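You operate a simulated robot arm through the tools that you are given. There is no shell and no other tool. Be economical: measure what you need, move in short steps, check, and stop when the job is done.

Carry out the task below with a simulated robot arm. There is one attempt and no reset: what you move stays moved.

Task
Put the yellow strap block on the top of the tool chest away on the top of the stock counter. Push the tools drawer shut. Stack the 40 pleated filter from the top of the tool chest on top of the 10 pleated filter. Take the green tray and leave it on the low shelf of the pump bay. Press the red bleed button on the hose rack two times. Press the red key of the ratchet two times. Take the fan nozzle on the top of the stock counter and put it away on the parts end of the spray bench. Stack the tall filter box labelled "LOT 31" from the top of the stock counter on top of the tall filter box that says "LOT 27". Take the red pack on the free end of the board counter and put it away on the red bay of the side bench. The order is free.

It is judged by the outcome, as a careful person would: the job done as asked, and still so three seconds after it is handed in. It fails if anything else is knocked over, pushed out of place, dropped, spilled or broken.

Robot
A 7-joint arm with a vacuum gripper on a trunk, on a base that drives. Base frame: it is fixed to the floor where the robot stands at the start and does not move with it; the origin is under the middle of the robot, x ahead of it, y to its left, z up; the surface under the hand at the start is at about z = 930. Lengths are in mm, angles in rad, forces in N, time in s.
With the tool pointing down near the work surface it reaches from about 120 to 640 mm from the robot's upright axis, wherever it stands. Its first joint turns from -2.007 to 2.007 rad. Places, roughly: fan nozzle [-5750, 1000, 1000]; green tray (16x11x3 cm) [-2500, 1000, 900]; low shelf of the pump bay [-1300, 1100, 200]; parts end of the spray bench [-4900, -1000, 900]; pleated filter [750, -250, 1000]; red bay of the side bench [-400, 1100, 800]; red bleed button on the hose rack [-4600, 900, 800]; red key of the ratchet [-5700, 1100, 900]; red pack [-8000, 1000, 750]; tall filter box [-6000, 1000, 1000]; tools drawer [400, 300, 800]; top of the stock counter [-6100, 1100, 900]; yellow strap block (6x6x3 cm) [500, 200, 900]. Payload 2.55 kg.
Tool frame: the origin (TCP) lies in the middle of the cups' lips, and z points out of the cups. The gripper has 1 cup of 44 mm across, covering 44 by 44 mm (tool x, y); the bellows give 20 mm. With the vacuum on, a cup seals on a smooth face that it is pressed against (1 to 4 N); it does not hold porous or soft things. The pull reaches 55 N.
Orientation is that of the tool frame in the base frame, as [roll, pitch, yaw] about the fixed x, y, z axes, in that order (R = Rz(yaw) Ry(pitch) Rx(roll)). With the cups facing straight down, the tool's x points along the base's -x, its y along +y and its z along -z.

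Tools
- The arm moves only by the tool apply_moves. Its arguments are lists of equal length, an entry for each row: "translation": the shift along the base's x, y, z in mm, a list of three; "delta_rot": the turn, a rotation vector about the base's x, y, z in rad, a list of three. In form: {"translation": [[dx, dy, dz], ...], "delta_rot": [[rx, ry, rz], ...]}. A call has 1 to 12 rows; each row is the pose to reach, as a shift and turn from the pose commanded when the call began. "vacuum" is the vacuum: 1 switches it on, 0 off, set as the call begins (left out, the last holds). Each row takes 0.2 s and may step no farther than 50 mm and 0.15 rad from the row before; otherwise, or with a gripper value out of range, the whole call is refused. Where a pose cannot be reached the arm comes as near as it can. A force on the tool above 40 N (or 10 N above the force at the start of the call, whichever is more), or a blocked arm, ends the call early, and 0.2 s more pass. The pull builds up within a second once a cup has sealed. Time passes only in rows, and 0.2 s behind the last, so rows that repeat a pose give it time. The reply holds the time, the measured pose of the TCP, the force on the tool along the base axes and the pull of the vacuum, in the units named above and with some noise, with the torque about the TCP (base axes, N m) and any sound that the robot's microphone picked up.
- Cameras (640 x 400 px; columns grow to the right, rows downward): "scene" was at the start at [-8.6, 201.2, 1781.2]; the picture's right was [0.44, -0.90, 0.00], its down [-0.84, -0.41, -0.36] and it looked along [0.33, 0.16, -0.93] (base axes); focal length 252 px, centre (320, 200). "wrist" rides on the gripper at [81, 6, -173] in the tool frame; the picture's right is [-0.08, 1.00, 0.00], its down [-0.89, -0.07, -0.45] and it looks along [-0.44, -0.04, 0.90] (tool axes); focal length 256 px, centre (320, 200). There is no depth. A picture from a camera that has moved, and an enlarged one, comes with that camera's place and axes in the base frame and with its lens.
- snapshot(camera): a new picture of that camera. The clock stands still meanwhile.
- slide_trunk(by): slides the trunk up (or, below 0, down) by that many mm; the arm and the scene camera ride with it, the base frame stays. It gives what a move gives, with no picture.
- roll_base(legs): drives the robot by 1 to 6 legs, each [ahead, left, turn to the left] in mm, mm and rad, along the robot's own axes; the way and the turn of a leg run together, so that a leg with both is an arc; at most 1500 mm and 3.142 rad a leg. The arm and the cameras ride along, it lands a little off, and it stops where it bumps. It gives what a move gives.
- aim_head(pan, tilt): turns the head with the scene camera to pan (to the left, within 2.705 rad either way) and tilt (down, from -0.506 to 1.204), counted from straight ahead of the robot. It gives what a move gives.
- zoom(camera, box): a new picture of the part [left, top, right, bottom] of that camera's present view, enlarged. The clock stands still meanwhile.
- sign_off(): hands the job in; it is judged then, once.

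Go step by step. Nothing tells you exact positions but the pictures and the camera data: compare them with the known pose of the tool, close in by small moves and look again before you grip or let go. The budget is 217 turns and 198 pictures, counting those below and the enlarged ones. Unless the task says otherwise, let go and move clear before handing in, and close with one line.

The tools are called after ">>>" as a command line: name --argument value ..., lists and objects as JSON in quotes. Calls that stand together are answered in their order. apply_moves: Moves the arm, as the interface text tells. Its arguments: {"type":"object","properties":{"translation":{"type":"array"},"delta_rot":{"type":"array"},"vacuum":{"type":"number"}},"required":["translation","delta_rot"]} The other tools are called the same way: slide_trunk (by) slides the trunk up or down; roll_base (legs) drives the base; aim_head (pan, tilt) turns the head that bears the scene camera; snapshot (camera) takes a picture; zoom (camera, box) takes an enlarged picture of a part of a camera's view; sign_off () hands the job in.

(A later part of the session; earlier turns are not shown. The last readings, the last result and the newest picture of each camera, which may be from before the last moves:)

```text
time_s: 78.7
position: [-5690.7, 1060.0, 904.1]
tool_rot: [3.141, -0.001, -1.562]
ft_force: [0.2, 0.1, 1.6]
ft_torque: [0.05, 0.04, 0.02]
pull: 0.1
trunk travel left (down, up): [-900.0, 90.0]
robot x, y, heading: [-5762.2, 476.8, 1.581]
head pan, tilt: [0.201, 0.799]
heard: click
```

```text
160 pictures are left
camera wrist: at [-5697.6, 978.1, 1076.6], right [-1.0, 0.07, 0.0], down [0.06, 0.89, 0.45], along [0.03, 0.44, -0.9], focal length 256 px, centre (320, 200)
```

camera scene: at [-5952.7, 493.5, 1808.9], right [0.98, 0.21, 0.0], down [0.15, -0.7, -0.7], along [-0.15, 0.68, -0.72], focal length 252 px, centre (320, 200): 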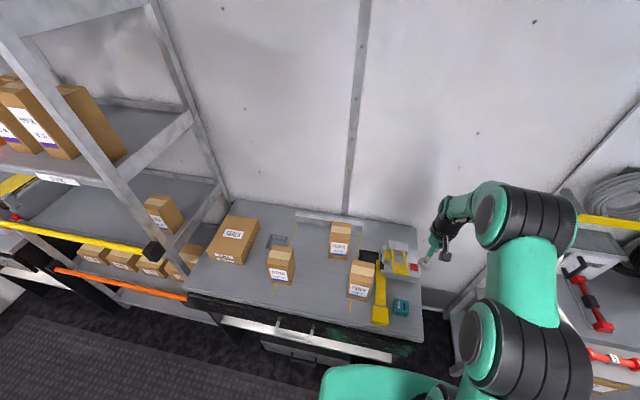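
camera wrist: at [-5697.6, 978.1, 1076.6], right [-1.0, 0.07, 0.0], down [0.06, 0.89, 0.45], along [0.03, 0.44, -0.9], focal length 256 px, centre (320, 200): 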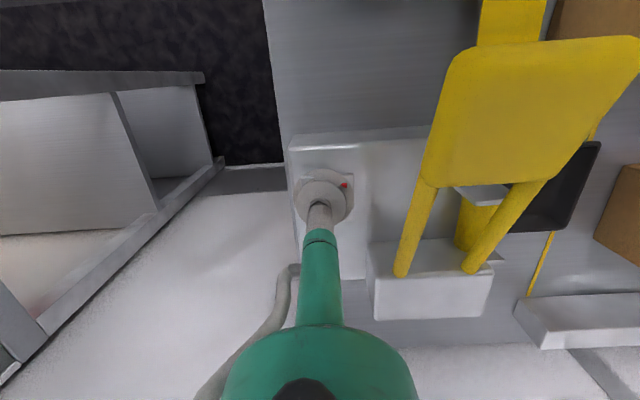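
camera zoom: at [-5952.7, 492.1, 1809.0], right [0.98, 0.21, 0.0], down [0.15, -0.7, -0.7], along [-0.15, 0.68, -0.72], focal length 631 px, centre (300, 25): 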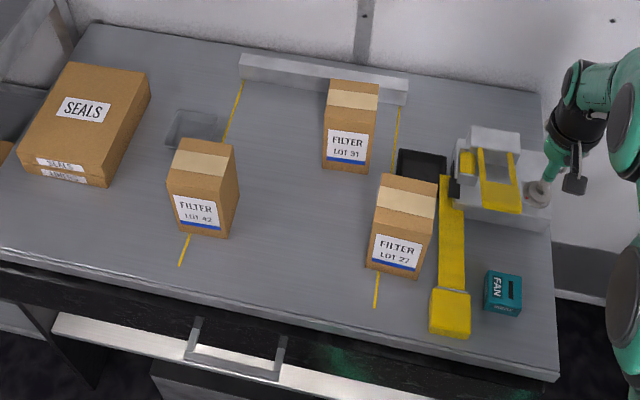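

Key done, strap block lies fine. Retract, raise the trunk, and strafe left in front of LOT 31 (about (−6000,1100), top z≈1028).

>>> apply_moves --translation '[[0, 0, 15], [0, 0, 50], [0, 0, 95], [0, -25, 130], [0, -70, 150], [0, -118, 160], [0, -166, 170], [0, -214, 180]]' --delta_rot '[[0, 0, 0], [0, 0, 0], [0, 0, 0], [0, 0, 0], [0, 0, 0], [0, 0, 0], [0, 0, 0], [0, 0, 0]]'

>>> slide_trunk --by 90

>>> roll_base --legs '[[0, 235, 0]]'

>>> snapshot --camera "wrist"

>>> snapshot --camera "scene"

```text
time_s: 80.5
position: [-5692.8, 844.1, 1085.1]
tool_rot: [-3.141, 0.003, -1.561]
ft_force: [-0.3, 0.1, -0.1]
ft_torque: [0.03, 0.0, 0.0]
pull: 0.0
trunk travel left (down, up): [-900.0, 90.0]
robot x, y, heading: [-5762.5, 471.7, 1.582]
head pan, tilt: [0.201, 0.799]
```

```text
time_s: 81.7
position: [-5692.4, 846.1, 1174.6]
tool_rot: [-3.14, 0.002, -1.56]
ft_force: [-0.1, 0.6, -1.0]
ft_torque: [0.03, 0.0, 0.02]
pull: 0.0
trunk travel left (down, up): [-990.0, 0.0]
robot x, y, heading: [-5762.4, 472.9, 1.583]
head pan, tilt: [0.201, 0.799]
```

```text
time_s: 83.5
position: [-5925.6, 843.2, 1175.1]
tool_rot: [-3.141, 0.0, -1.565]
ft_force: [0.1, -0.4, 0.7]
ft_torque: [0.01, -0.01, -0.04]
pull: 0.0
trunk travel left (down, up): [-990.0, 0.0]
robot x, y, heading: [-5999.3, 471.8, 1.573]
head pan, tilt: [0.201, 0.799]
```

```text
159 pictures are left
camera wrist: at [-5932.3, 762.4, 1347.0], right [-1.0, 0.07, 0.0], down [0.07, 0.89, 0.45], along [0.03, 0.44, -0.9], focal length 256 px, centre (320, 200)
```

wrist: 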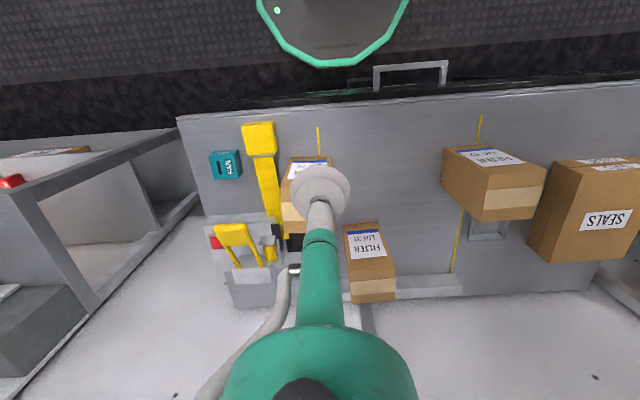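

```text
158 pictures are left
camera scene: at [-6187.1, 491.3, 1899.0], right [0.98, 0.2, 0.0], down [0.15, -0.7, -0.7], along [-0.14, 0.68, -0.72], focal length 252 px, centre (320, 200)
```

scene: 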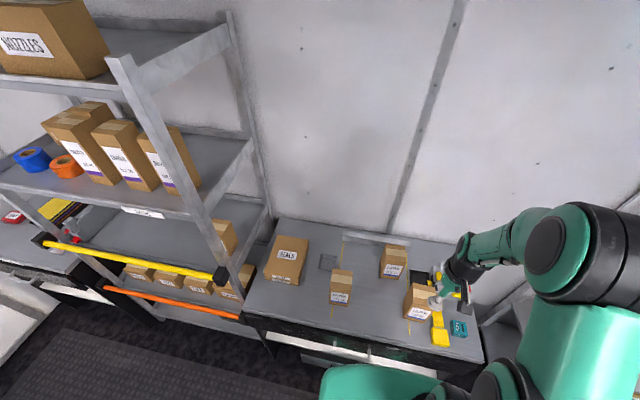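

LOT 31's top centre is (−5996,1092,≈1028). Move over it.

>>> apply_moves --translation '[[-30, 35, -10], [-60, 70, -20], [-70, 115, -30], [-70, 160, -50], [-70, 200, -70], [-70, 230, -90], [-70, 247, -110]]' --delta_rot '[[0, 0, 0], [0, 0, 0], [0, 0, 0], [0, 0, 0], [0, 0, 0], [0, 0, 0], [0, 0, 0]]'

>>> snapshot --camera "wrist"

>>> zoom --camera "scene" --box '[330, 210, 490, 310]'

```text
time_s: 85.0
position: [-5995.5, 1089.8, 1067.1]
tool_rot: [-3.14, -0.002, -1.565]
ft_force: [-1.1, -0.7, 0.7]
ft_torque: [-0.01, 0.01, 0.01]
pull: 0.0
trunk travel left (down, up): [-990.0, 0.0]
robot x, y, heading: [-5997.2, 474.1, 1.574]
head pan, tilt: [0.201, 0.799]
```

```text
157 pictures are left
camera wrist: at [-6002.4, 1008.9, 1238.8], right [-1.0, 0.07, 0.0], down [0.07, 0.89, 0.45], along [0.03, 0.44, -0.9], focal length 256 px, centre (320, 200)
```

wrist: 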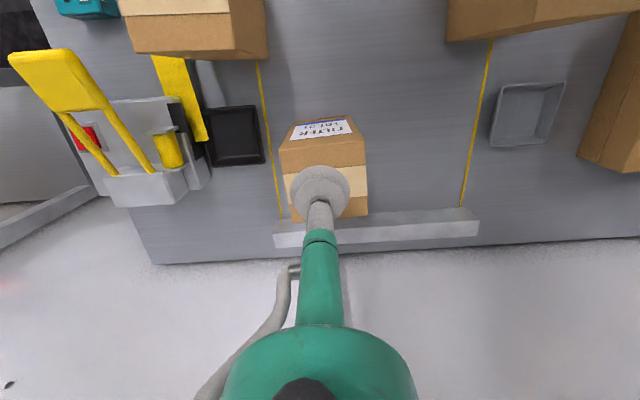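

```text
4.00 times, centred on (410, 260) of scene
camera zoom: at [-6187.7, 492.6, 1898.9], right [0.98, 0.2, 0.0], down [0.15, -0.7, -0.7], along [-0.14, 0.68, -0.72], focal length 1010 px, centre (-40, -40)
```

zoom: 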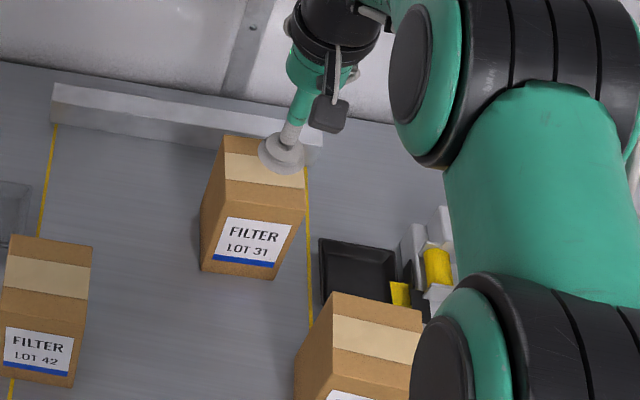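

Well centred. Descend with vacuum.

>>> apply_moves --translation '[[-3, 3, -15], [-3, 4, -25], [-3, 4, -33], [-3, 4, -39], [-3, 4, -44]]' --delta_rot '[[0, 0, 0], [0, 0, 0], [0, 0, 0], [0, 0, 0], [0, 0, 0]]' --vacuum 1

```text
time_s: 86.2
position: [-5998.7, 1092.3, 1020.2]
tool_rot: [3.141, 0.0, -1.566]
ft_force: [0.1, 0.6, 0.3]
ft_torque: [0.02, 0.04, -0.01]
pull: 0.0
trunk travel left (down, up): [-990.0, 0.0]
robot x, y, heading: [-5992.7, 470.1, 1.568]
head pan, tilt: [0.201, 0.799]
```

>>> apply_moves --translation '[[0, 0, -5], [0, 0, -9], [0, 0, -13], [0, 0, -16], [0, 0, -16]]' --delta_rot '[[0, 0, 0], [0, 0, 0], [0, 0, 0], [0, 0, 0], [0, 0, 0]]'

```text
time_s: 87.5
position: [-5998.1, 1093.4, 1009.3]
tool_rot: [3.141, 0.006, -1.566]
ft_force: [-0.1, -6.5, 18.1]
ft_torque: [0.2, 0.04, 0.04]
pull: 54.6
trunk travel left (down, up): [-990.0, 0.0]
robot x, y, heading: [-5994.5, 468.4, 1.575]
head pan, tilt: [0.201, 0.799]
```

Sealed, top ≈1011. Lift slightly and draw it out along the corridor between LOT 27 and LOT 42.

>>> apply_moves --translation '[[0, 0, 12], [0, 0, 30], [-15, -25, 35], [-30, -55, 40], [-40, -95, 40], [-45, -135, 40], [-45, -175, 45], [-45, -210, 50], [-45, -240, 60]]' --delta_rot '[[0, 0, 0], [0, 0, 0], [0, 0, 0], [0, 0, 0], [0, 0, 0], [0, 0, 0], [0, 0, 0], [0, 0, 0], [0, 0, 0]]'

>>> snapshot --camera "scene"

>>> snapshot --camera "wrist"

```text
time_s: 89.5
position: [-6044.9, 852.4, 1064.1]
tool_rot: [3.141, 0.002, -1.565]
ft_force: [-0.4, 0.0, -1.8]
ft_torque: [-0.02, 0.02, -0.03]
pull: 55.4
trunk travel left (down, up): [-990.0, 0.0]
robot x, y, heading: [-5995.9, 473.5, 1.581]
head pan, tilt: [0.201, 0.799]
```

```text
155 pictures are left
camera scene: at [-6187.5, 489.1, 1898.9], right [0.98, 0.2, 0.0], down [0.15, -0.7, -0.7], along [-0.14, 0.68, -0.72], focal length 252 px, centre (320, 200)
```

scene: 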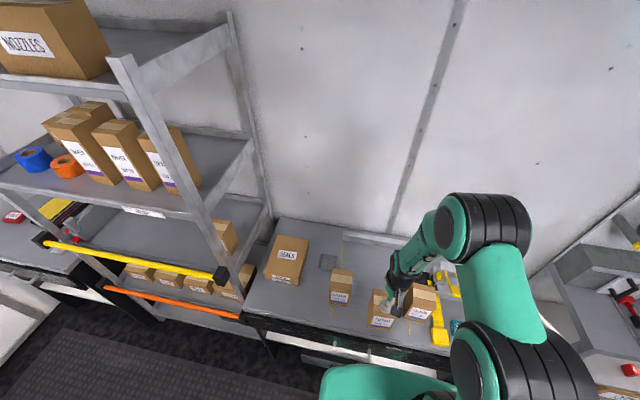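

```text
154 pictures are left
camera wrist: at [-6051.1, 770.8, 1237.4], right [-1.0, 0.07, 0.0], down [0.07, 0.89, 0.45], along [0.03, 0.45, -0.89], focal length 256 px, centre (320, 200)
```

wrist: 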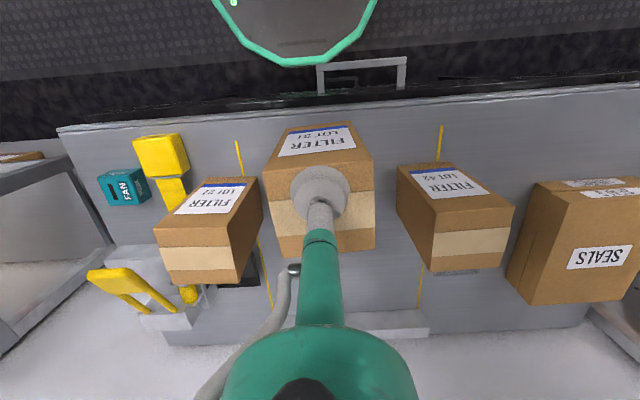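

>>> zoom --camera "scene" --box '[320, 250, 480, 350]'

```text
4.00 times, centred on (400, 300) of scene
camera zoom: at [-6187.5, 489.1, 1898.9], right [0.98, 0.2, 0.0], down [0.15, -0.7, -0.7], along [-0.14, 0.68, -0.72], focal length 1010 px, centre (0, -200)
```

zoom: 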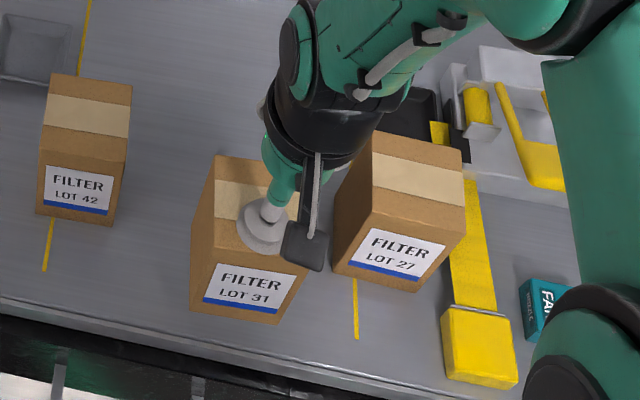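

LOT 27's top centre is about (−5900, 943, 1012). Raise and move over it.

>>> apply_moves --translation '[[0, 0, 45], [0, 0, 90], [0, 0, 135], [40, 25, 140], [80, 50, 140], [115, 75, 140], [145, 89, 140], [145, 89, 130]]' --delta_rot '[[0, 0, 0], [0, 0, 0], [0, 0, 0], [0, 0, 0], [0, 0, 0], [0, 0, 0], [0, 0, 0], [0, 0, 0]]'

>>> snapshot --camera "wrist"

>>> zoom --camera "scene" --box '[340, 220, 500, 320]'

```text
time_s: 91.2
position: [-5900.8, 943.4, 1193.1]
tool_rot: [3.141, 0.0, -1.565]
ft_force: [0.2, 0.0, -1.3]
ft_torque: [-0.04, -0.01, 0.02]
pull: 55.2
trunk travel left (down, up): [-990.0, 0.0]
robot x, y, heading: [-5995.9, 471.8, 1.578]
head pan, tilt: [0.201, 0.799]
```

```text
152 pictures are left
camera wrist: at [-5906.7, 862.6, 1366.0], right [-1.0, 0.07, 0.0], down [0.07, 0.89, 0.45], along [0.03, 0.44, -0.9], focal length 256 px, centre (320, 200)
```

wrist: 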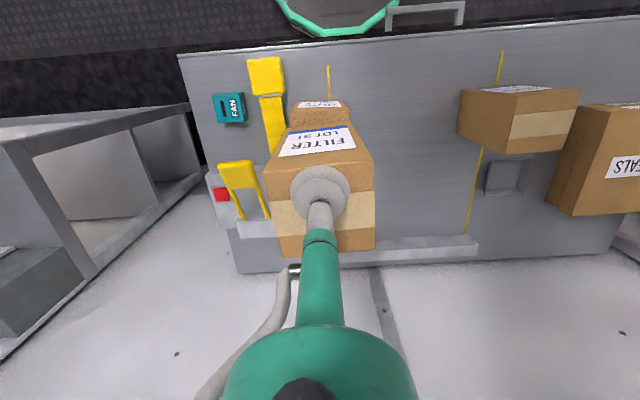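

```text
4.00 times, centred on (420, 270) of scene
camera zoom: at [-6188.6, 490.9, 1898.8], right [0.98, 0.2, 0.0], down [0.15, -0.7, -0.7], along [-0.14, 0.68, -0.72], focal length 1010 px, centre (-80, -80)
```

zoom: 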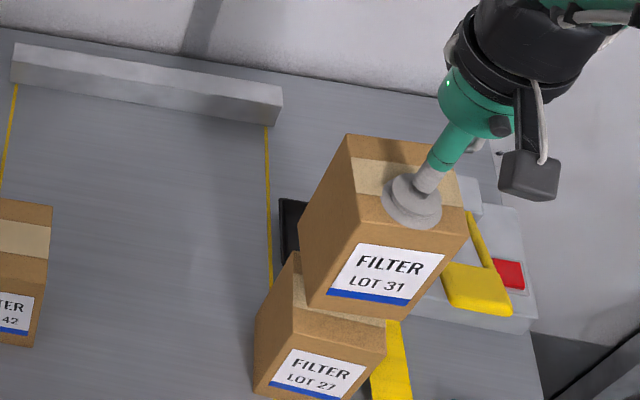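

LOT 31's centre sits ~13 mm beyond the cup centre, so I shift back 13 mm in y, then lower.

>>> apply_moves --translation '[[0, -13, 0], [0, -13, -10], [0, -13, -18]]' --delta_rot '[[0, 0, 0], [0, 0, 0], [0, 0, 0]]'

>>> zoom --camera "scene" --box '[360, 230, 480, 330]'

>>> zoom --camera "wrist" --box '[240, 80, 400, 180]'

```text
time_s: 92.0
position: [-5899.0, 930.9, 1176.4]
tool_rot: [3.141, 0.0, -1.565]
ft_force: [-0.4, -0.2, -1.6]
ft_torque: [-0.02, 0.01, -0.02]
pull: 54.8
trunk travel left (down, up): [-990.0, 0.0]
robot x, y, heading: [-5994.6, 473.9, 1.572]
head pan, tilt: [0.201, 0.799]
```

```text
4.00 times, centred on (420, 280) of scene
camera zoom: at [-6187.2, 491.3, 1899.0], right [0.98, 0.2, 0.0], down [0.15, -0.7, -0.7], along [-0.14, 0.68, -0.72], focal length 1010 px, centre (-80, -120)
```

zoom: 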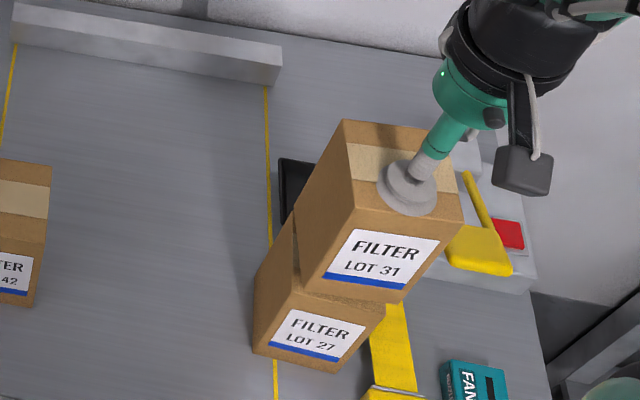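

```text
4.00 times, centred on (320, 130) of wrist
camera zoom: at [-5905.4, 849.5, 1349.4], right [-1.0, 0.07, 0.0], down [0.07, 0.89, 0.45], along [0.03, 0.44, -0.9], focal length 1024 px, centre (320, 480)
```

zoom: 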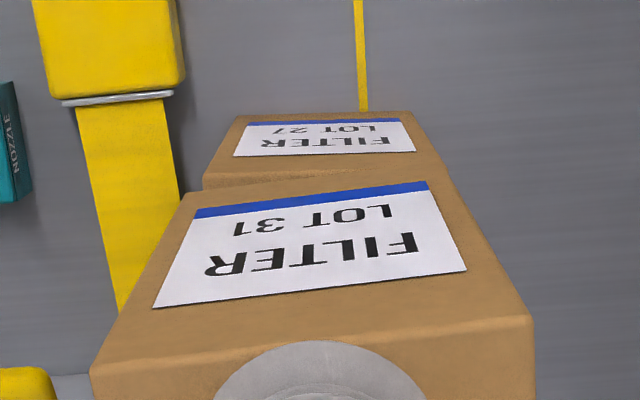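

LOT 31 is rotated about 0.09 rad relative to LOT 27; I correct the yaw, nudge −3 mm in x, and lower.

>>> apply_moves --translation '[[-2, 0, 0], [-3, 0, -6], [-3, 0, -11]]' --delta_rot '[[0, 0, -0.045], [0, 0, -0.09], [0, 0, -0.09]]'

>>> zoom --camera "wrist" --box '[240, 80, 400, 180]'

>>> zoom --camera "scene" --box '[360, 230, 480, 330]'

```text
time_s: 92.8
position: [-5901.1, 931.3, 1165.5]
tool_rot: [-3.141, -0.002, -1.654]
ft_force: [-0.3, -0.7, -2.4]
ft_torque: [-0.06, -0.02, 0.0]
pull: 54.9
trunk travel left (down, up): [-990.0, 0.0]
robot x, y, heading: [-5994.9, 468.5, 1.575]
head pan, tilt: [0.201, 0.799]
```

```text
4.00 times, centred on (320, 130) of wrist
camera zoom: at [-5915.8, 850.1, 1337.8], right [-0.99, 0.16, 0.0], down [0.15, 0.88, 0.45], along [0.07, 0.44, -0.9], focal length 1024 px, centre (320, 480)
```

zoom: 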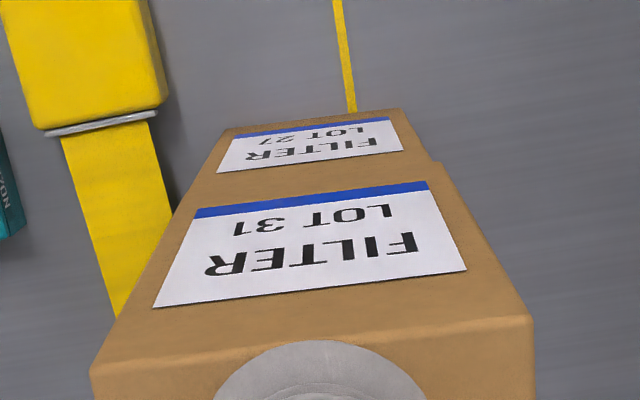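

```text
4.00 times, centred on (420, 280) of scene
camera zoom: at [-6187.6, 491.2, 1898.9], right [0.98, 0.2, 0.0], down [0.15, -0.7, -0.7], along [-0.14, 0.68, -0.72], focal length 1010 px, centre (-80, -120)
```

zoom: 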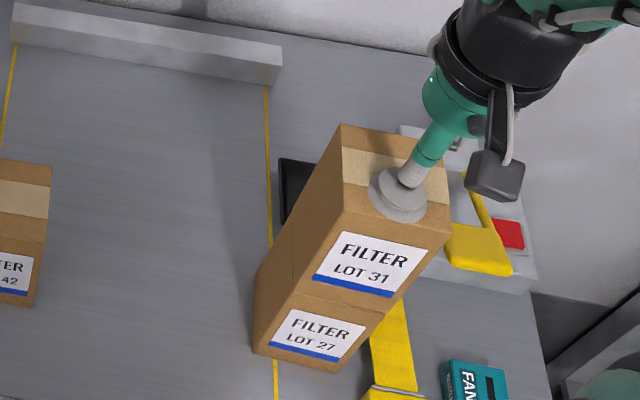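

Aligned. Lower to contact.

>>> apply_moves --translation '[[0, 0, -4], [0, 0, -8], [0, 0, -11], [0, 0, -13]]' --delta_rot '[[0, 0, 0], [0, 0, 0], [0, 0, 0], [0, 0, 0]]'

```text
time_s: 93.8
position: [-5902.1, 928.9, 1157.1]
tool_rot: [-3.141, 0.01, -1.657]
ft_force: [-0.6, -6.3, 34.7]
ft_torque: [0.18, 0.11, 0.06]
pull: 54.7
trunk travel left (down, up): [-990.0, 0.0]
robot x, y, heading: [-5996.2, 472.7, 1.577]
head pan, tilt: [0.201, 0.799]
```

Seated (contact force). Ease off, release, rise.

>>> apply_moves --translation '[[0, 0, 4], [0, 0, 5], [0, 0, 5], [0, 0, 5], [0, 0, 8], [0, 0, 20], [0, 0, 40], [0, -20, 55], [0, -60, 65]]' --delta_rot '[[0, 0, 0], [0, 0, 0], [0, 0, 0], [0, 0, 0], [0, 0, 0], [0, 0, 0], [0, 0, 0], [0, 0, 0], [0, 0, 0]]' --vacuum 0

>>> snapshot --camera "scene"

```text
time_s: 95.8
position: [-5902.9, 869.6, 1219.6]
tool_rot: [-3.141, 0.002, -1.656]
ft_force: [0.6, 0.1, 0.8]
ft_torque: [0.03, -0.02, 0.0]
pull: 0.0
trunk travel left (down, up): [-990.0, 0.0]
robot x, y, heading: [-5994.5, 471.9, 1.572]
head pan, tilt: [0.201, 0.799]
```

```text
146 pictures are left
camera scene: at [-6188.1, 487.5, 1898.9], right [0.98, 0.2, 0.0], down [0.15, -0.7, -0.7], along [-0.14, 0.68, -0.72], focal length 252 px, centre (320, 200)
```

scene: 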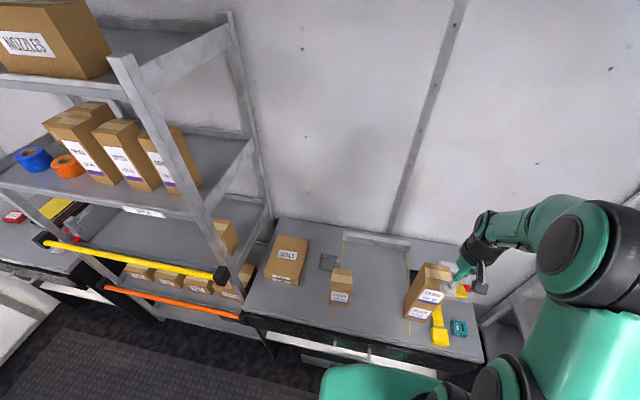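

Stacked. Back the arm, strafe right and lower the trunk to take the fan nozzle at about (−5735,903).

>>> apply_moves --translation '[[20, -40, 0], [40, -80, 0]]' --delta_rot '[[0, 0, 0.05], [0, 0, 0.09]]'

>>> roll_base --legs '[[0, -200, 0]]'

>>> slide_trunk --by -90

>>> snapshot --camera "wrist"

```text
time_s: 96.5
position: [-5863.0, 788.6, 1217.8]
tool_rot: [3.141, 0.002, -1.563]
ft_force: [-1.0, -1.1, 0.5]
ft_torque: [0.01, 0.01, 0.02]
pull: 0.1
trunk travel left (down, up): [-990.0, 0.0]
robot x, y, heading: [-5993.1, 473.4, 1.573]
head pan, tilt: [0.201, 0.799]
```

```text
time_s: 98.0
position: [-5662.5, 789.8, 1218.2]
tool_rot: [3.141, -0.002, -1.567]
ft_force: [0.8, 0.0, -0.1]
ft_torque: [0.0, 0.0, -0.01]
pull: 0.0
trunk travel left (down, up): [-990.0, 0.0]
robot x, y, heading: [-5793.1, 474.3, 1.577]
head pan, tilt: [0.201, 0.799]
```

```text
time_s: 99.3
position: [-5661.6, 790.7, 1127.0]
tool_rot: [3.141, 0.001, -1.565]
ft_force: [-0.4, -0.3, 0.2]
ft_torque: [0.0, 0.03, 0.03]
pull: 0.0
trunk travel left (down, up): [-900.0, 90.0]
robot x, y, heading: [-5791.9, 478.7, 1.576]
head pan, tilt: [0.201, 0.799]
```

```text
145 pictures are left
camera wrist: at [-5668.4, 709.5, 1299.7], right [-1.0, 0.07, 0.0], down [0.07, 0.89, 0.45], along [0.03, 0.44, -0.9], focal length 256 px, centre (320, 200)
```

wrist: 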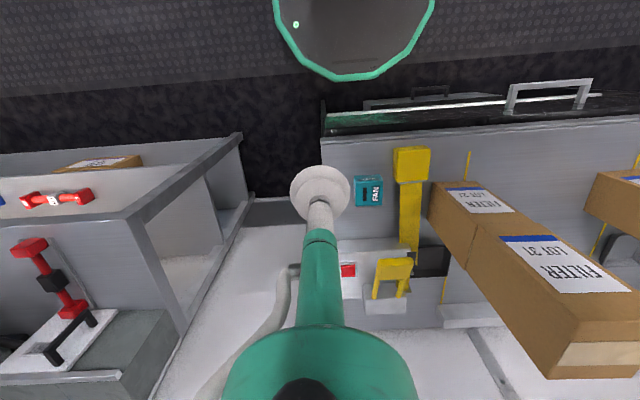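

>>> apply_moves --translation '[[-25, 35, -20], [-55, 70, -45], [-75, 100, -75], [-79, 111, -115], [-79, 111, -160], [-79, 111, -180]]' --delta_rot '[[0, 0, 0], [0, 0, 0], [0, 0, 0], [0, 0, 0], [0, 0, 0], [0, 0, 0]]'

>>> snapshot --camera "wrist"

>>> snapshot --camera "scene"

```text
refused: row 2 steps farther than a row can; nothing moved
```

```text
144 pictures are left
camera wrist: at [-5668.4, 709.5, 1299.7], right [-1.0, 0.07, 0.0], down [0.07, 0.89, 0.45], along [0.03, 0.44, -0.9], focal length 256 px, centre (320, 200)
```

wrist: 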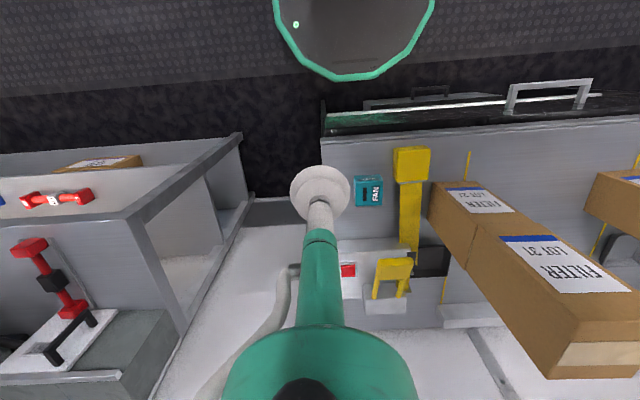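

```text
143 pictures are left
camera scene: at [-5986.8, 492.1, 1809.0], right [0.98, 0.2, 0.0], down [0.15, -0.7, -0.7], along [-0.14, 0.68, -0.72], focal length 252 px, centre (320, 200)
```

scene: 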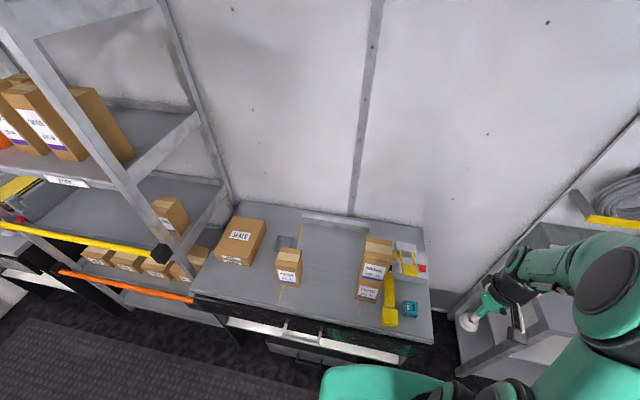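

I'll keep steps under 45 mm.

>>> apply_moves --translation '[[-22, 30, -20], [-44, 60, -40], [-66, 90, -60], [-79, 111, -85], [-79, 111, -125], [-79, 111, -165], [-79, 111, -185]]' --delta_rot '[[0, 0, 0], [0, 0, 0], [0, 0, 0], [0, 0, 0], [0, 0, 0], [0, 0, 0], [0, 0, 0]]'

>>> snapshot --camera "wrist"

>>> zoom --camera "scene" --box '[350, 230, 470, 330]'

```text
time_s: 100.9
position: [-5741.3, 904.8, 940.4]
tool_rot: [-3.141, -0.001, -1.565]
ft_force: [-0.2, -0.5, 0.4]
ft_torque: [0.04, 0.0, -0.01]
pull: 0.0
trunk travel left (down, up): [-900.0, 90.0]
robot x, y, heading: [-5793.4, 473.5, 1.576]
head pan, tilt: [0.201, 0.799]
```

```text
142 pictures are left
camera wrist: at [-5747.8, 823.1, 1114.3], right [-1.0, 0.07, 0.0], down [0.07, 0.89, 0.45], along [0.03, 0.44, -0.9], focal length 256 px, centre (320, 200)
```

wrist: 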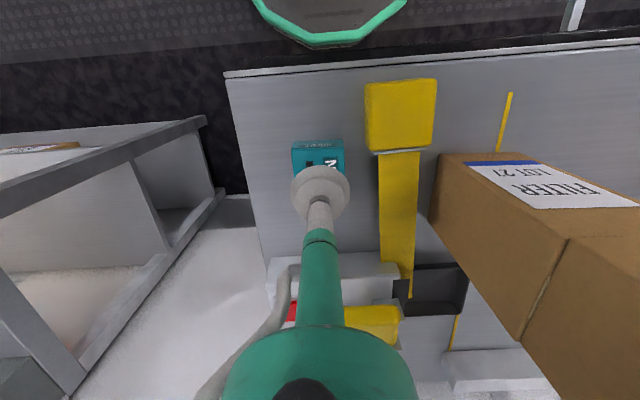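

```text
4.00 times, centred on (410, 280) of scene
camera zoom: at [-5986.7, 492.4, 1809.0], right [0.98, 0.2, 0.0], down [0.15, -0.7, -0.7], along [-0.14, 0.68, -0.72], focal length 1010 px, centre (-40, -120)
```

zoom: 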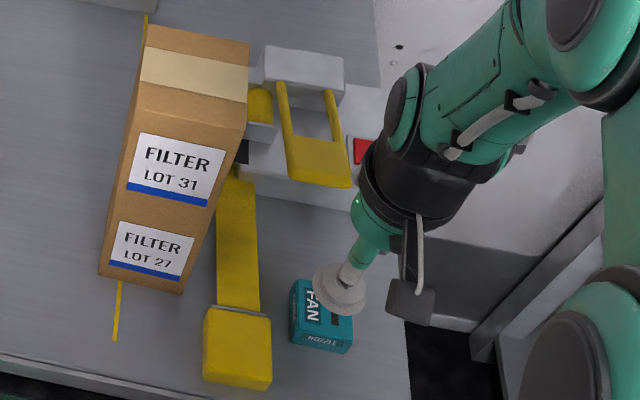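

>>> apply_moves --translation '[[0, -2, -20], [0, -2, -32], [0, -2, -38], [0, -2, -43], [0, -2, -47], [0, -2, -47]]' --delta_rot '[[0, 0, 0], [0, 0, 0], [0, 0, 0], [0, 0, 0], [0, 0, 0], [0, 0, 0]]' --vacuum 1

```text
time_s: 102.3
position: [-5741.8, 900.2, 895.4]
tool_rot: [-3.141, 0.0, -1.565]
ft_force: [0.5, 0.6, 0.5]
ft_torque: [-0.02, 0.01, 0.04]
pull: 0.1
trunk travel left (down, up): [-900.0, 90.0]
robot x, y, heading: [-5795.5, 475.1, 1.578]
head pan, tilt: [0.201, 0.799]
```

>>> apply_moves --translation '[[0, 0, -4], [0, 0, -8], [0, 0, -12], [0, 0, -15], [0, 0, -15], [0, 0, -15]]' --delta_rot '[[0, 0, 0], [0, 0, 0], [0, 0, 0], [0, 0, 0], [0, 0, 0], [0, 0, 0]]'

```text
time_s: 103.7
position: [-5741.8, 899.4, 880.2]
tool_rot: [3.141, 0.001, -1.564]
ft_force: [-0.7, 0.8, 3.7]
ft_torque: [0.0, -0.04, -0.04]
pull: 0.1
trunk travel left (down, up): [-900.0, 90.0]
robot x, y, heading: [-5796.6, 475.3, 1.578]
head pan, tilt: [0.201, 0.799]
```

Contact but no seal yet; look before trying further.

>>> zoom --camera "wrist" --box '[260, 120, 380, 220]'

>>> zoom --camera "scene" --box '[390, 280, 450, 330]'

```text
4.00 times, centred on (320, 170) of wrist
camera zoom: at [-5747.3, 818.9, 1052.5], right [-1.0, 0.07, 0.0], down [0.07, 0.89, 0.45], along [0.03, 0.44, -0.9], focal length 1024 px, centre (320, 320)
```

zoom: 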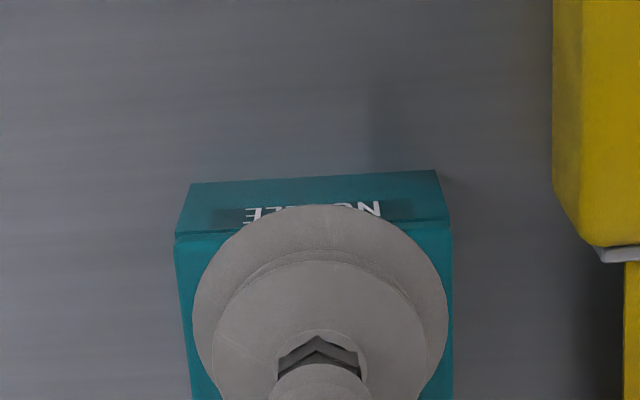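

```text
8.00 times, centred on (420, 305) of scene
camera zoom: at [-5987.2, 492.0, 1808.9], right [0.98, 0.2, 0.0], down [0.15, -0.7, -0.7], along [-0.14, 0.68, -0.72], focal length 2020 px, centre (-480, -640)
```

zoom: 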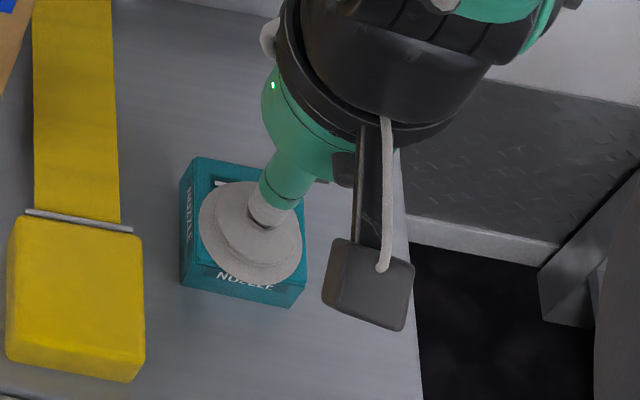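

The cup overhangs the front edge slightly; shift +6 mm in y and press again.

>>> apply_moves --translation '[[0, 0, 10], [1, 6, 10], [1, 6, 2], [1, 6, -1], [1, 6, -3], [1, 6, -3], [1, 6, -3]]' --delta_rot '[[0, 0, 0], [0, 0, 0], [0, 0, 0], [0, 0, 0], [0, 0, 0], [0, 0, 0], [0, 0, 0]]'

>>> zoom --camera "wrist" --box '[260, 120, 380, 220]'

>>> zoom --camera "scene" --box '[390, 280, 450, 330]'

```text
time_s: 104.7
position: [-5738.9, 908.4, 886.1]
tool_rot: [-3.14, 0.009, -1.565]
ft_force: [-0.5, -7.8, 28.8]
ft_torque: [-0.15, 0.01, -0.02]
pull: 54.9
trunk travel left (down, up): [-900.0, 90.0]
robot x, y, heading: [-5798.5, 471.3, 1.577]
head pan, tilt: [0.201, 0.799]
stopped in row 4: the force on the tool passed its limit at 40 N (the readings are from after the stop); the commanded pose is now the measured one
```

```text
4.00 times, centred on (320, 170) of wrist
camera zoom: at [-5745.0, 825.5, 1057.4], right [-1.0, 0.07, 0.0], down [0.07, 0.89, 0.45], along [0.03, 0.45, -0.89], focal length 1024 px, centre (320, 320)
```

zoom: 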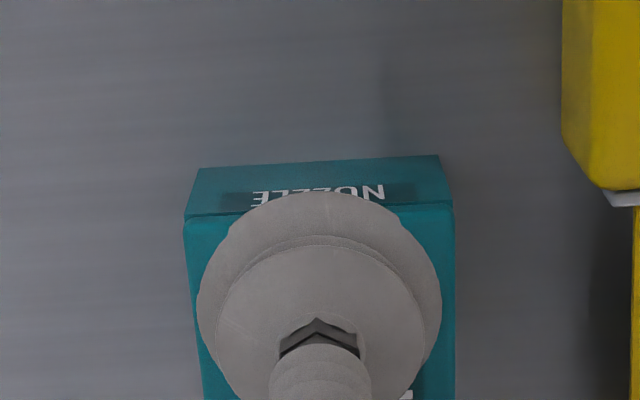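

```text
8.00 times, centred on (420, 305) of scene
camera zoom: at [-5987.5, 488.4, 1809.2], right [0.98, 0.2, 0.0], down [0.15, -0.7, -0.7], along [-0.14, 0.68, -0.72], focal length 2020 px, centre (-480, -640)
```

zoom: 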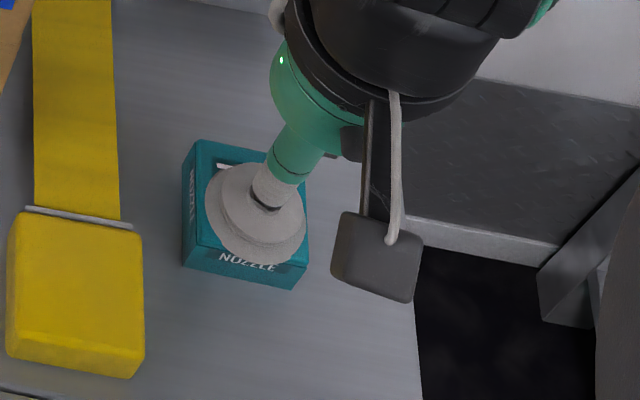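

Sealed. Lift, tuck back, reverse into the aisle and head to the spray bench.

>>> apply_moves --translation '[[0, 0, 10], [0, 0, 40], [0, 0, 85], [0, 0, 130], [0, -40, 155], [-10, -80, 170], [-20, -120, 180]]' --delta_rot '[[0, 0, 0], [0, 0, 0], [0, 0, 0], [0, 0, 0], [0, 0, 0], [0, 0, 0], [0, 0, 0]]'

>>> roll_base --legs '[[-500, 0, 0], [0, 0, -1.575], [900, 0, 0]]'

>>> aim_head --pan -1.4 --tilt 0.6

>>> snapshot --camera "scene"

```text
time_s: 106.3
position: [-5758.2, 787.9, 1064.1]
tool_rot: [-3.141, 0.008, -1.566]
ft_force: [0.5, -0.8, -0.7]
ft_torque: [0.1, -0.05, 0.01]
pull: 55.3
trunk travel left (down, up): [-900.0, 90.0]
robot x, y, heading: [-5795.9, 476.3, 1.577]
head pan, tilt: [0.201, 0.799]
```

```text
time_s: 117.4
position: [-4563.6, -58.2, 1061.8]
tool_rot: [-3.141, 0.005, -3.135]
ft_force: [-0.4, -0.1, 0.0]
ft_torque: [-0.06, 0.0, -0.05]
pull: 55.0
trunk travel left (down, up): [-900.0, 90.0]
robot x, y, heading: [-4877.2, -26.0, 0.006]
head pan, tilt: [0.201, 0.799]
```

```text
time_s: 119.1
position: [-4563.7, -56.3, 1062.6]
tool_rot: [-3.139, 0.007, -3.134]
ft_force: [0.7, -0.2, -0.3]
ft_torque: [0.0, -0.03, -0.04]
pull: 54.5
trunk travel left (down, up): [-900.0, 90.0]
robot x, y, heading: [-4880.3, -21.7, 0.003]
head pan, tilt: [-1.4, 0.6]
```

```text
136 pictures are left
camera scene: at [-4924.7, 67.9, 1825.8], right [-0.98, -0.18, 0.0], down [-0.1, 0.56, -0.83], along [0.15, -0.81, -0.56], focal length 252 px, centre (320, 200)
```

scene: 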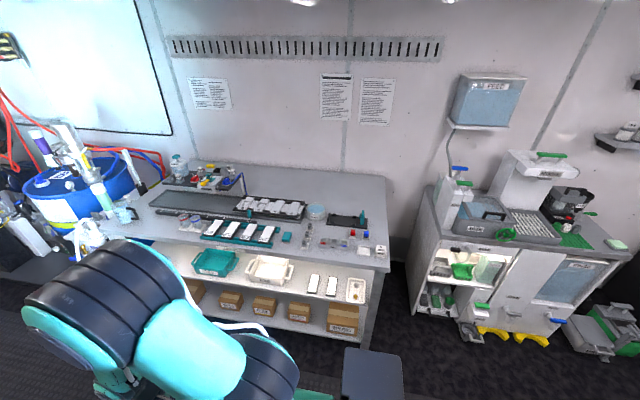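

>>> zoom --camera "scene" --box '[140, 150, 400, 310]'

>>> zoom --camera "scene" --box '[280, 180, 400, 260]'

```text
2.46 times, centred on (270, 230) of scene
camera zoom: at [-4924.7, 67.9, 1825.8], right [-0.98, -0.18, 0.0], down [-0.1, 0.56, -0.83], along [0.15, -0.81, -0.56], focal length 622 px, centre (443, 126)
```

zoom: 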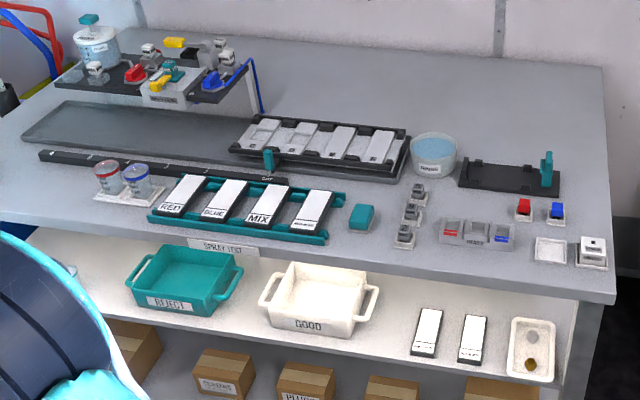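

```text
5.00 times, centred on (340, 220) of scene
camera zoom: at [-4924.7, 67.9, 1825.8], right [-0.98, -0.18, 0.0], down [-0.1, 0.56, -0.83], along [0.15, -0.81, -0.56], focal length 1263 px, centre (220, 100)
```

zoom: 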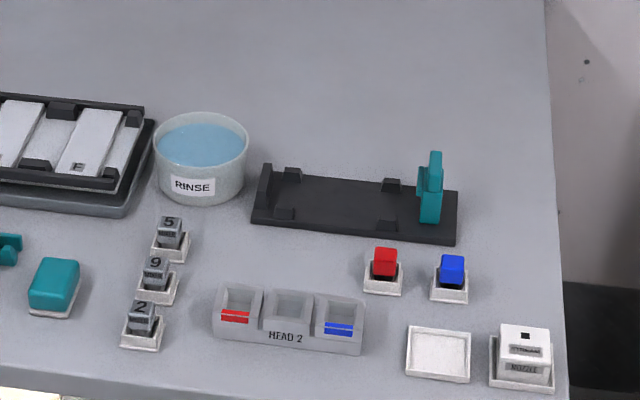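

There's an empty square pad beside the white nozzle's pad at the right (parts) end of the bench – a fitting spot for the fan nozzle. Turn to face the bench.

>>> roll_base --legs '[[0, 0, -1.574], [200, -100, 0]]'

>>> aim_head --pan 0.2 --tilt 0.9

>>> snapshot --camera "scene"

>>> snapshot --camera "wrist"

```text
time_s: 124.7
position: [-5022.3, -536.7, 1062.3]
tool_rot: [-3.14, 0.006, 1.567]
ft_force: [-0.2, 0.2, 0.2]
ft_torque: [-0.02, 0.03, 0.0]
pull: 55.0
trunk travel left (down, up): [-900.0, 90.0]
robot x, y, heading: [-4973.9, -219.4, -1.58]
head pan, tilt: [-1.4, 0.6]
```

```text
time_s: 126.3
position: [-5022.5, -534.8, 1061.8]
tool_rot: [-3.14, 0.007, 1.566]
ft_force: [-0.5, 0.2, 0.1]
ft_torque: [-0.04, 0.0, 0.03]
pull: 55.0
trunk travel left (down, up): [-900.0, 90.0]
robot x, y, heading: [-4980.6, -218.7, -1.577]
head pan, tilt: [0.201, 0.901]
```

```text
133 pictures are left
camera scene: at [-4788.2, -234.6, 1801.0], right [-0.98, -0.19, 0.0], down [-0.15, 0.77, -0.62], along [0.12, -0.61, -0.78], focal length 252 px, centre (320, 200)
```

scene: 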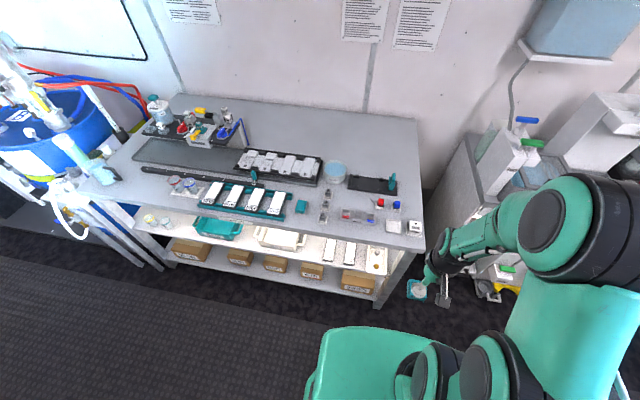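

```text
132 pictures are left
camera wrist: at [-5015.3, -454.2, 1234.8], right [1.0, -0.08, 0.0], down [-0.08, -0.89, 0.45], along [-0.04, -0.45, -0.89], focal length 256 px, centre (320, 200)
```

wrist: 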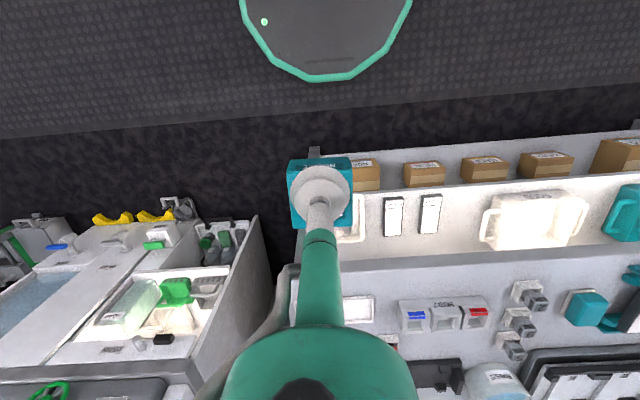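

>>> zoom --camera "scene" --box '[330, 170, 450, 250]'

```text
5.00 times, centred on (390, 210) of scene
camera zoom: at [-4788.2, -234.6, 1801.0], right [-0.98, -0.19, 0.0], down [-0.15, 0.77, -0.62], along [0.12, -0.61, -0.78], focal length 1263 px, centre (-30, 150)
```

zoom: 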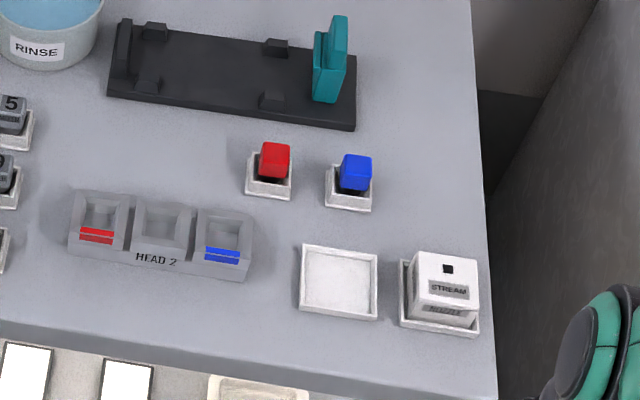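

Pad centre triangulates to (−4981,−852, floor ≈905). Drive 130 closer and move over it.

>>> roll_base --legs '[[130, 0, 0]]'

>>> apply_moves --translation '[[15, -40, 0], [30, -80, 0], [41, -120, 0], [41, -150, -10], [41, -178, -30]]' --delta_rot '[[0, 0, 0], [0, 0, 0], [0, 0, 0.03], [0, 0, 0.03], [0, 0, 0.03]]'

>>> snapshot --camera "wrist"

>>> zoom --camera "scene" --box '[330, 190, 450, 290]'

```text
time_s: 127.6
position: [-5021.9, -667.6, 1063.4]
tool_rot: [-3.141, 0.008, 1.562]
ft_force: [0.8, 0.1, -0.1]
ft_torque: [-0.01, 0.0, 0.01]
pull: 55.3
trunk travel left (down, up): [-900.0, 90.0]
robot x, y, heading: [-4983.0, -351.4, -1.581]
head pan, tilt: [0.201, 0.901]
```

```text
time_s: 128.8
position: [-4983.5, -844.1, 1031.7]
tool_rot: [-3.138, 0.007, 1.595]
ft_force: [1.0, 0.3, 0.1]
ft_torque: [0.01, 0.01, 0.04]
pull: 54.8
trunk travel left (down, up): [-900.0, 90.0]
robot x, y, heading: [-4979.4, -352.2, -1.578]
head pan, tilt: [0.201, 0.901]
```

```text
130 pictures are left
camera wrist: at [-4979.3, -763.4, 1204.3], right [1.0, -0.06, 0.0], down [-0.05, -0.89, 0.45], along [-0.03, -0.45, -0.89], focal length 256 px, centre (320, 200)
```

wrist: 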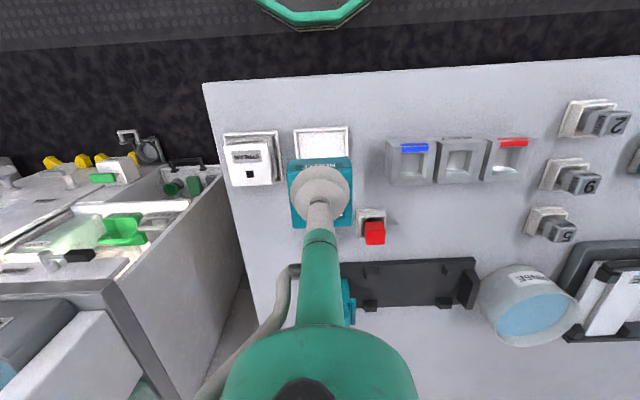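

```text
4.00 times, centred on (390, 240) of scene
camera zoom: at [-4789.1, -368.7, 1801.0], right [-0.98, -0.19, 0.0], down [-0.15, 0.77, -0.62], along [0.12, -0.61, -0.78], focal length 1010 px, centre (40, 40)
```

zoom: 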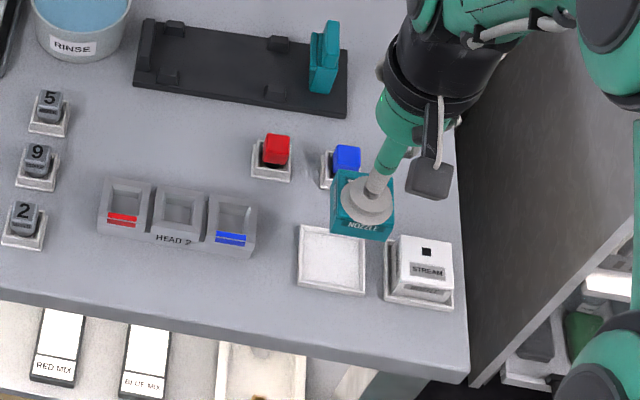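

Confirmed; descend over the pad.

>>> apply_moves --translation '[[1, -4, -35], [1, -4, -65], [1, -4, -80]]' --delta_rot '[[0, 0, 0], [0, 0, 0], [0, 0, 0]]'

>>> zoom --camera "wrist" --box '[220, 80, 420, 230]'

>>> zoom --camera "scene" --box '[380, 210, 460, 270]'

```text
time_s: 129.6
position: [-4981.1, -850.0, 952.7]
tool_rot: [-3.14, 0.005, 1.595]
ft_force: [-0.3, 0.2, 0.2]
ft_torque: [-0.06, 0.02, 0.02]
pull: 54.5
trunk travel left (down, up): [-900.0, 90.0]
robot x, y, heading: [-4980.1, -351.1, -1.576]
head pan, tilt: [0.201, 0.901]
```

```text
2.67 times, centred on (320, 155) of wrist
camera zoom: at [-4976.9, -768.6, 1124.7], right [1.0, -0.06, 0.0], down [-0.05, -0.89, 0.45], along [-0.03, -0.45, -0.89], focal length 683 px, centre (320, 320)
```

zoom: 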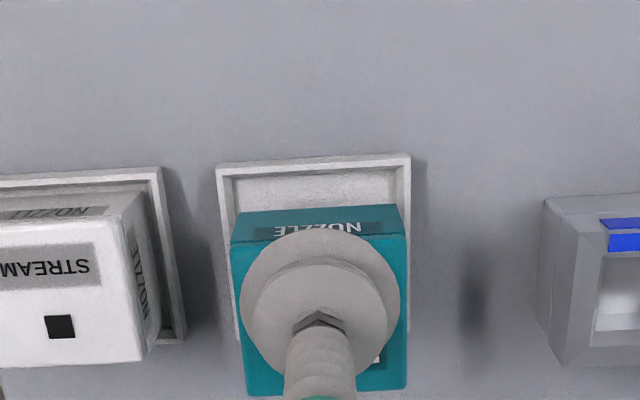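

```text
6.67 times, centred on (420, 240) of scene
camera zoom: at [-4789.0, -367.0, 1801.0], right [-0.98, -0.19, 0.0], down [-0.15, 0.77, -0.62], along [0.12, -0.61, -0.78], focal length 1684 px, centre (-347, -67)
```

zoom: 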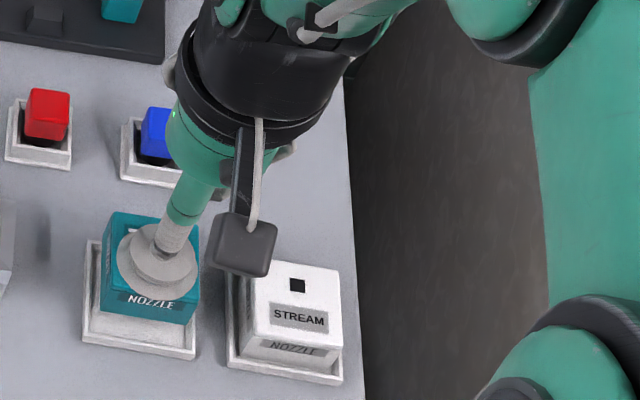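

Centred within a few mm; nudge +3 mm y and lower to contact.

>>> apply_moves --translation '[[-1, 3, -6], [-1, 3, -12], [-1, 3, -17], [-1, 3, -21], [-1, 3, -25]]' --delta_rot '[[0, 0, 0], [0, 0, 0], [0, 0, 0], [0, 0, 0], [0, 0, 0]]'

```text
time_s: 130.8
position: [-4982.8, -847.0, 932.4]
tool_rot: [-3.14, 0.018, 1.594]
ft_force: [-1.9, 6.5, 34.4]
ft_torque: [0.31, -0.03, -0.06]
pull: 55.1
trunk travel left (down, up): [-900.0, 90.0]
robot x, y, heading: [-4982.8, -348.3, -1.583]
head pan, tilt: [0.201, 0.901]
```

>>> apply_moves --translation '[[0, 0, 4], [0, 0, 5], [0, 0, 5], [0, 0, 5], [0, 0, 10], [0, 0, 30], [0, 0, 70], [0, 30, 100], [0, 70, 120]]' --delta_rot '[[0, 0, 0], [0, 0, 0], [0, 0, 0], [0, 0, 0], [0, 0, 0], [0, 0, 0], [0, 0, 0], [0, 0, 0], [0, 0, 0]]' --vacuum 0

>>> zoom --camera "scene" --box '[380, 210, 460, 270]'

```text
time_s: 132.8
position: [-4981.9, -775.5, 1048.4]
tool_rot: [-3.14, 0.01, 1.593]
ft_force: [-0.9, 0.4, -0.3]
ft_torque: [0.0, -0.01, -0.01]
pull: 0.1
trunk travel left (down, up): [-900.0, 90.0]
robot x, y, heading: [-4982.7, -354.4, -1.575]
head pan, tilt: [0.201, 0.901]
```

```text
6.67 times, centred on (420, 240) of scene
camera zoom: at [-4789.2, -364.4, 1801.0], right [-0.98, -0.19, 0.0], down [-0.15, 0.77, -0.62], along [0.12, -0.61, -0.78], focal length 1684 px, centre (-347, -67)
```

zoom: 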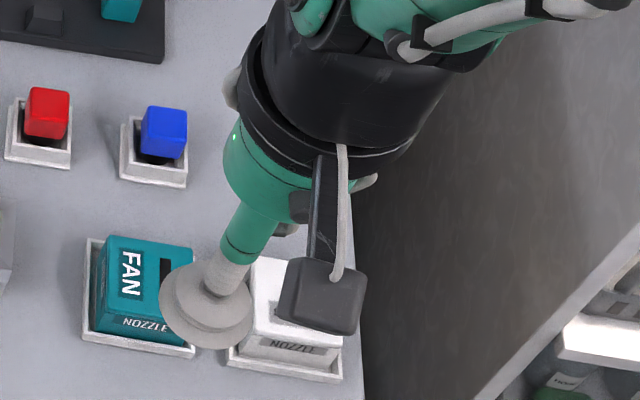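

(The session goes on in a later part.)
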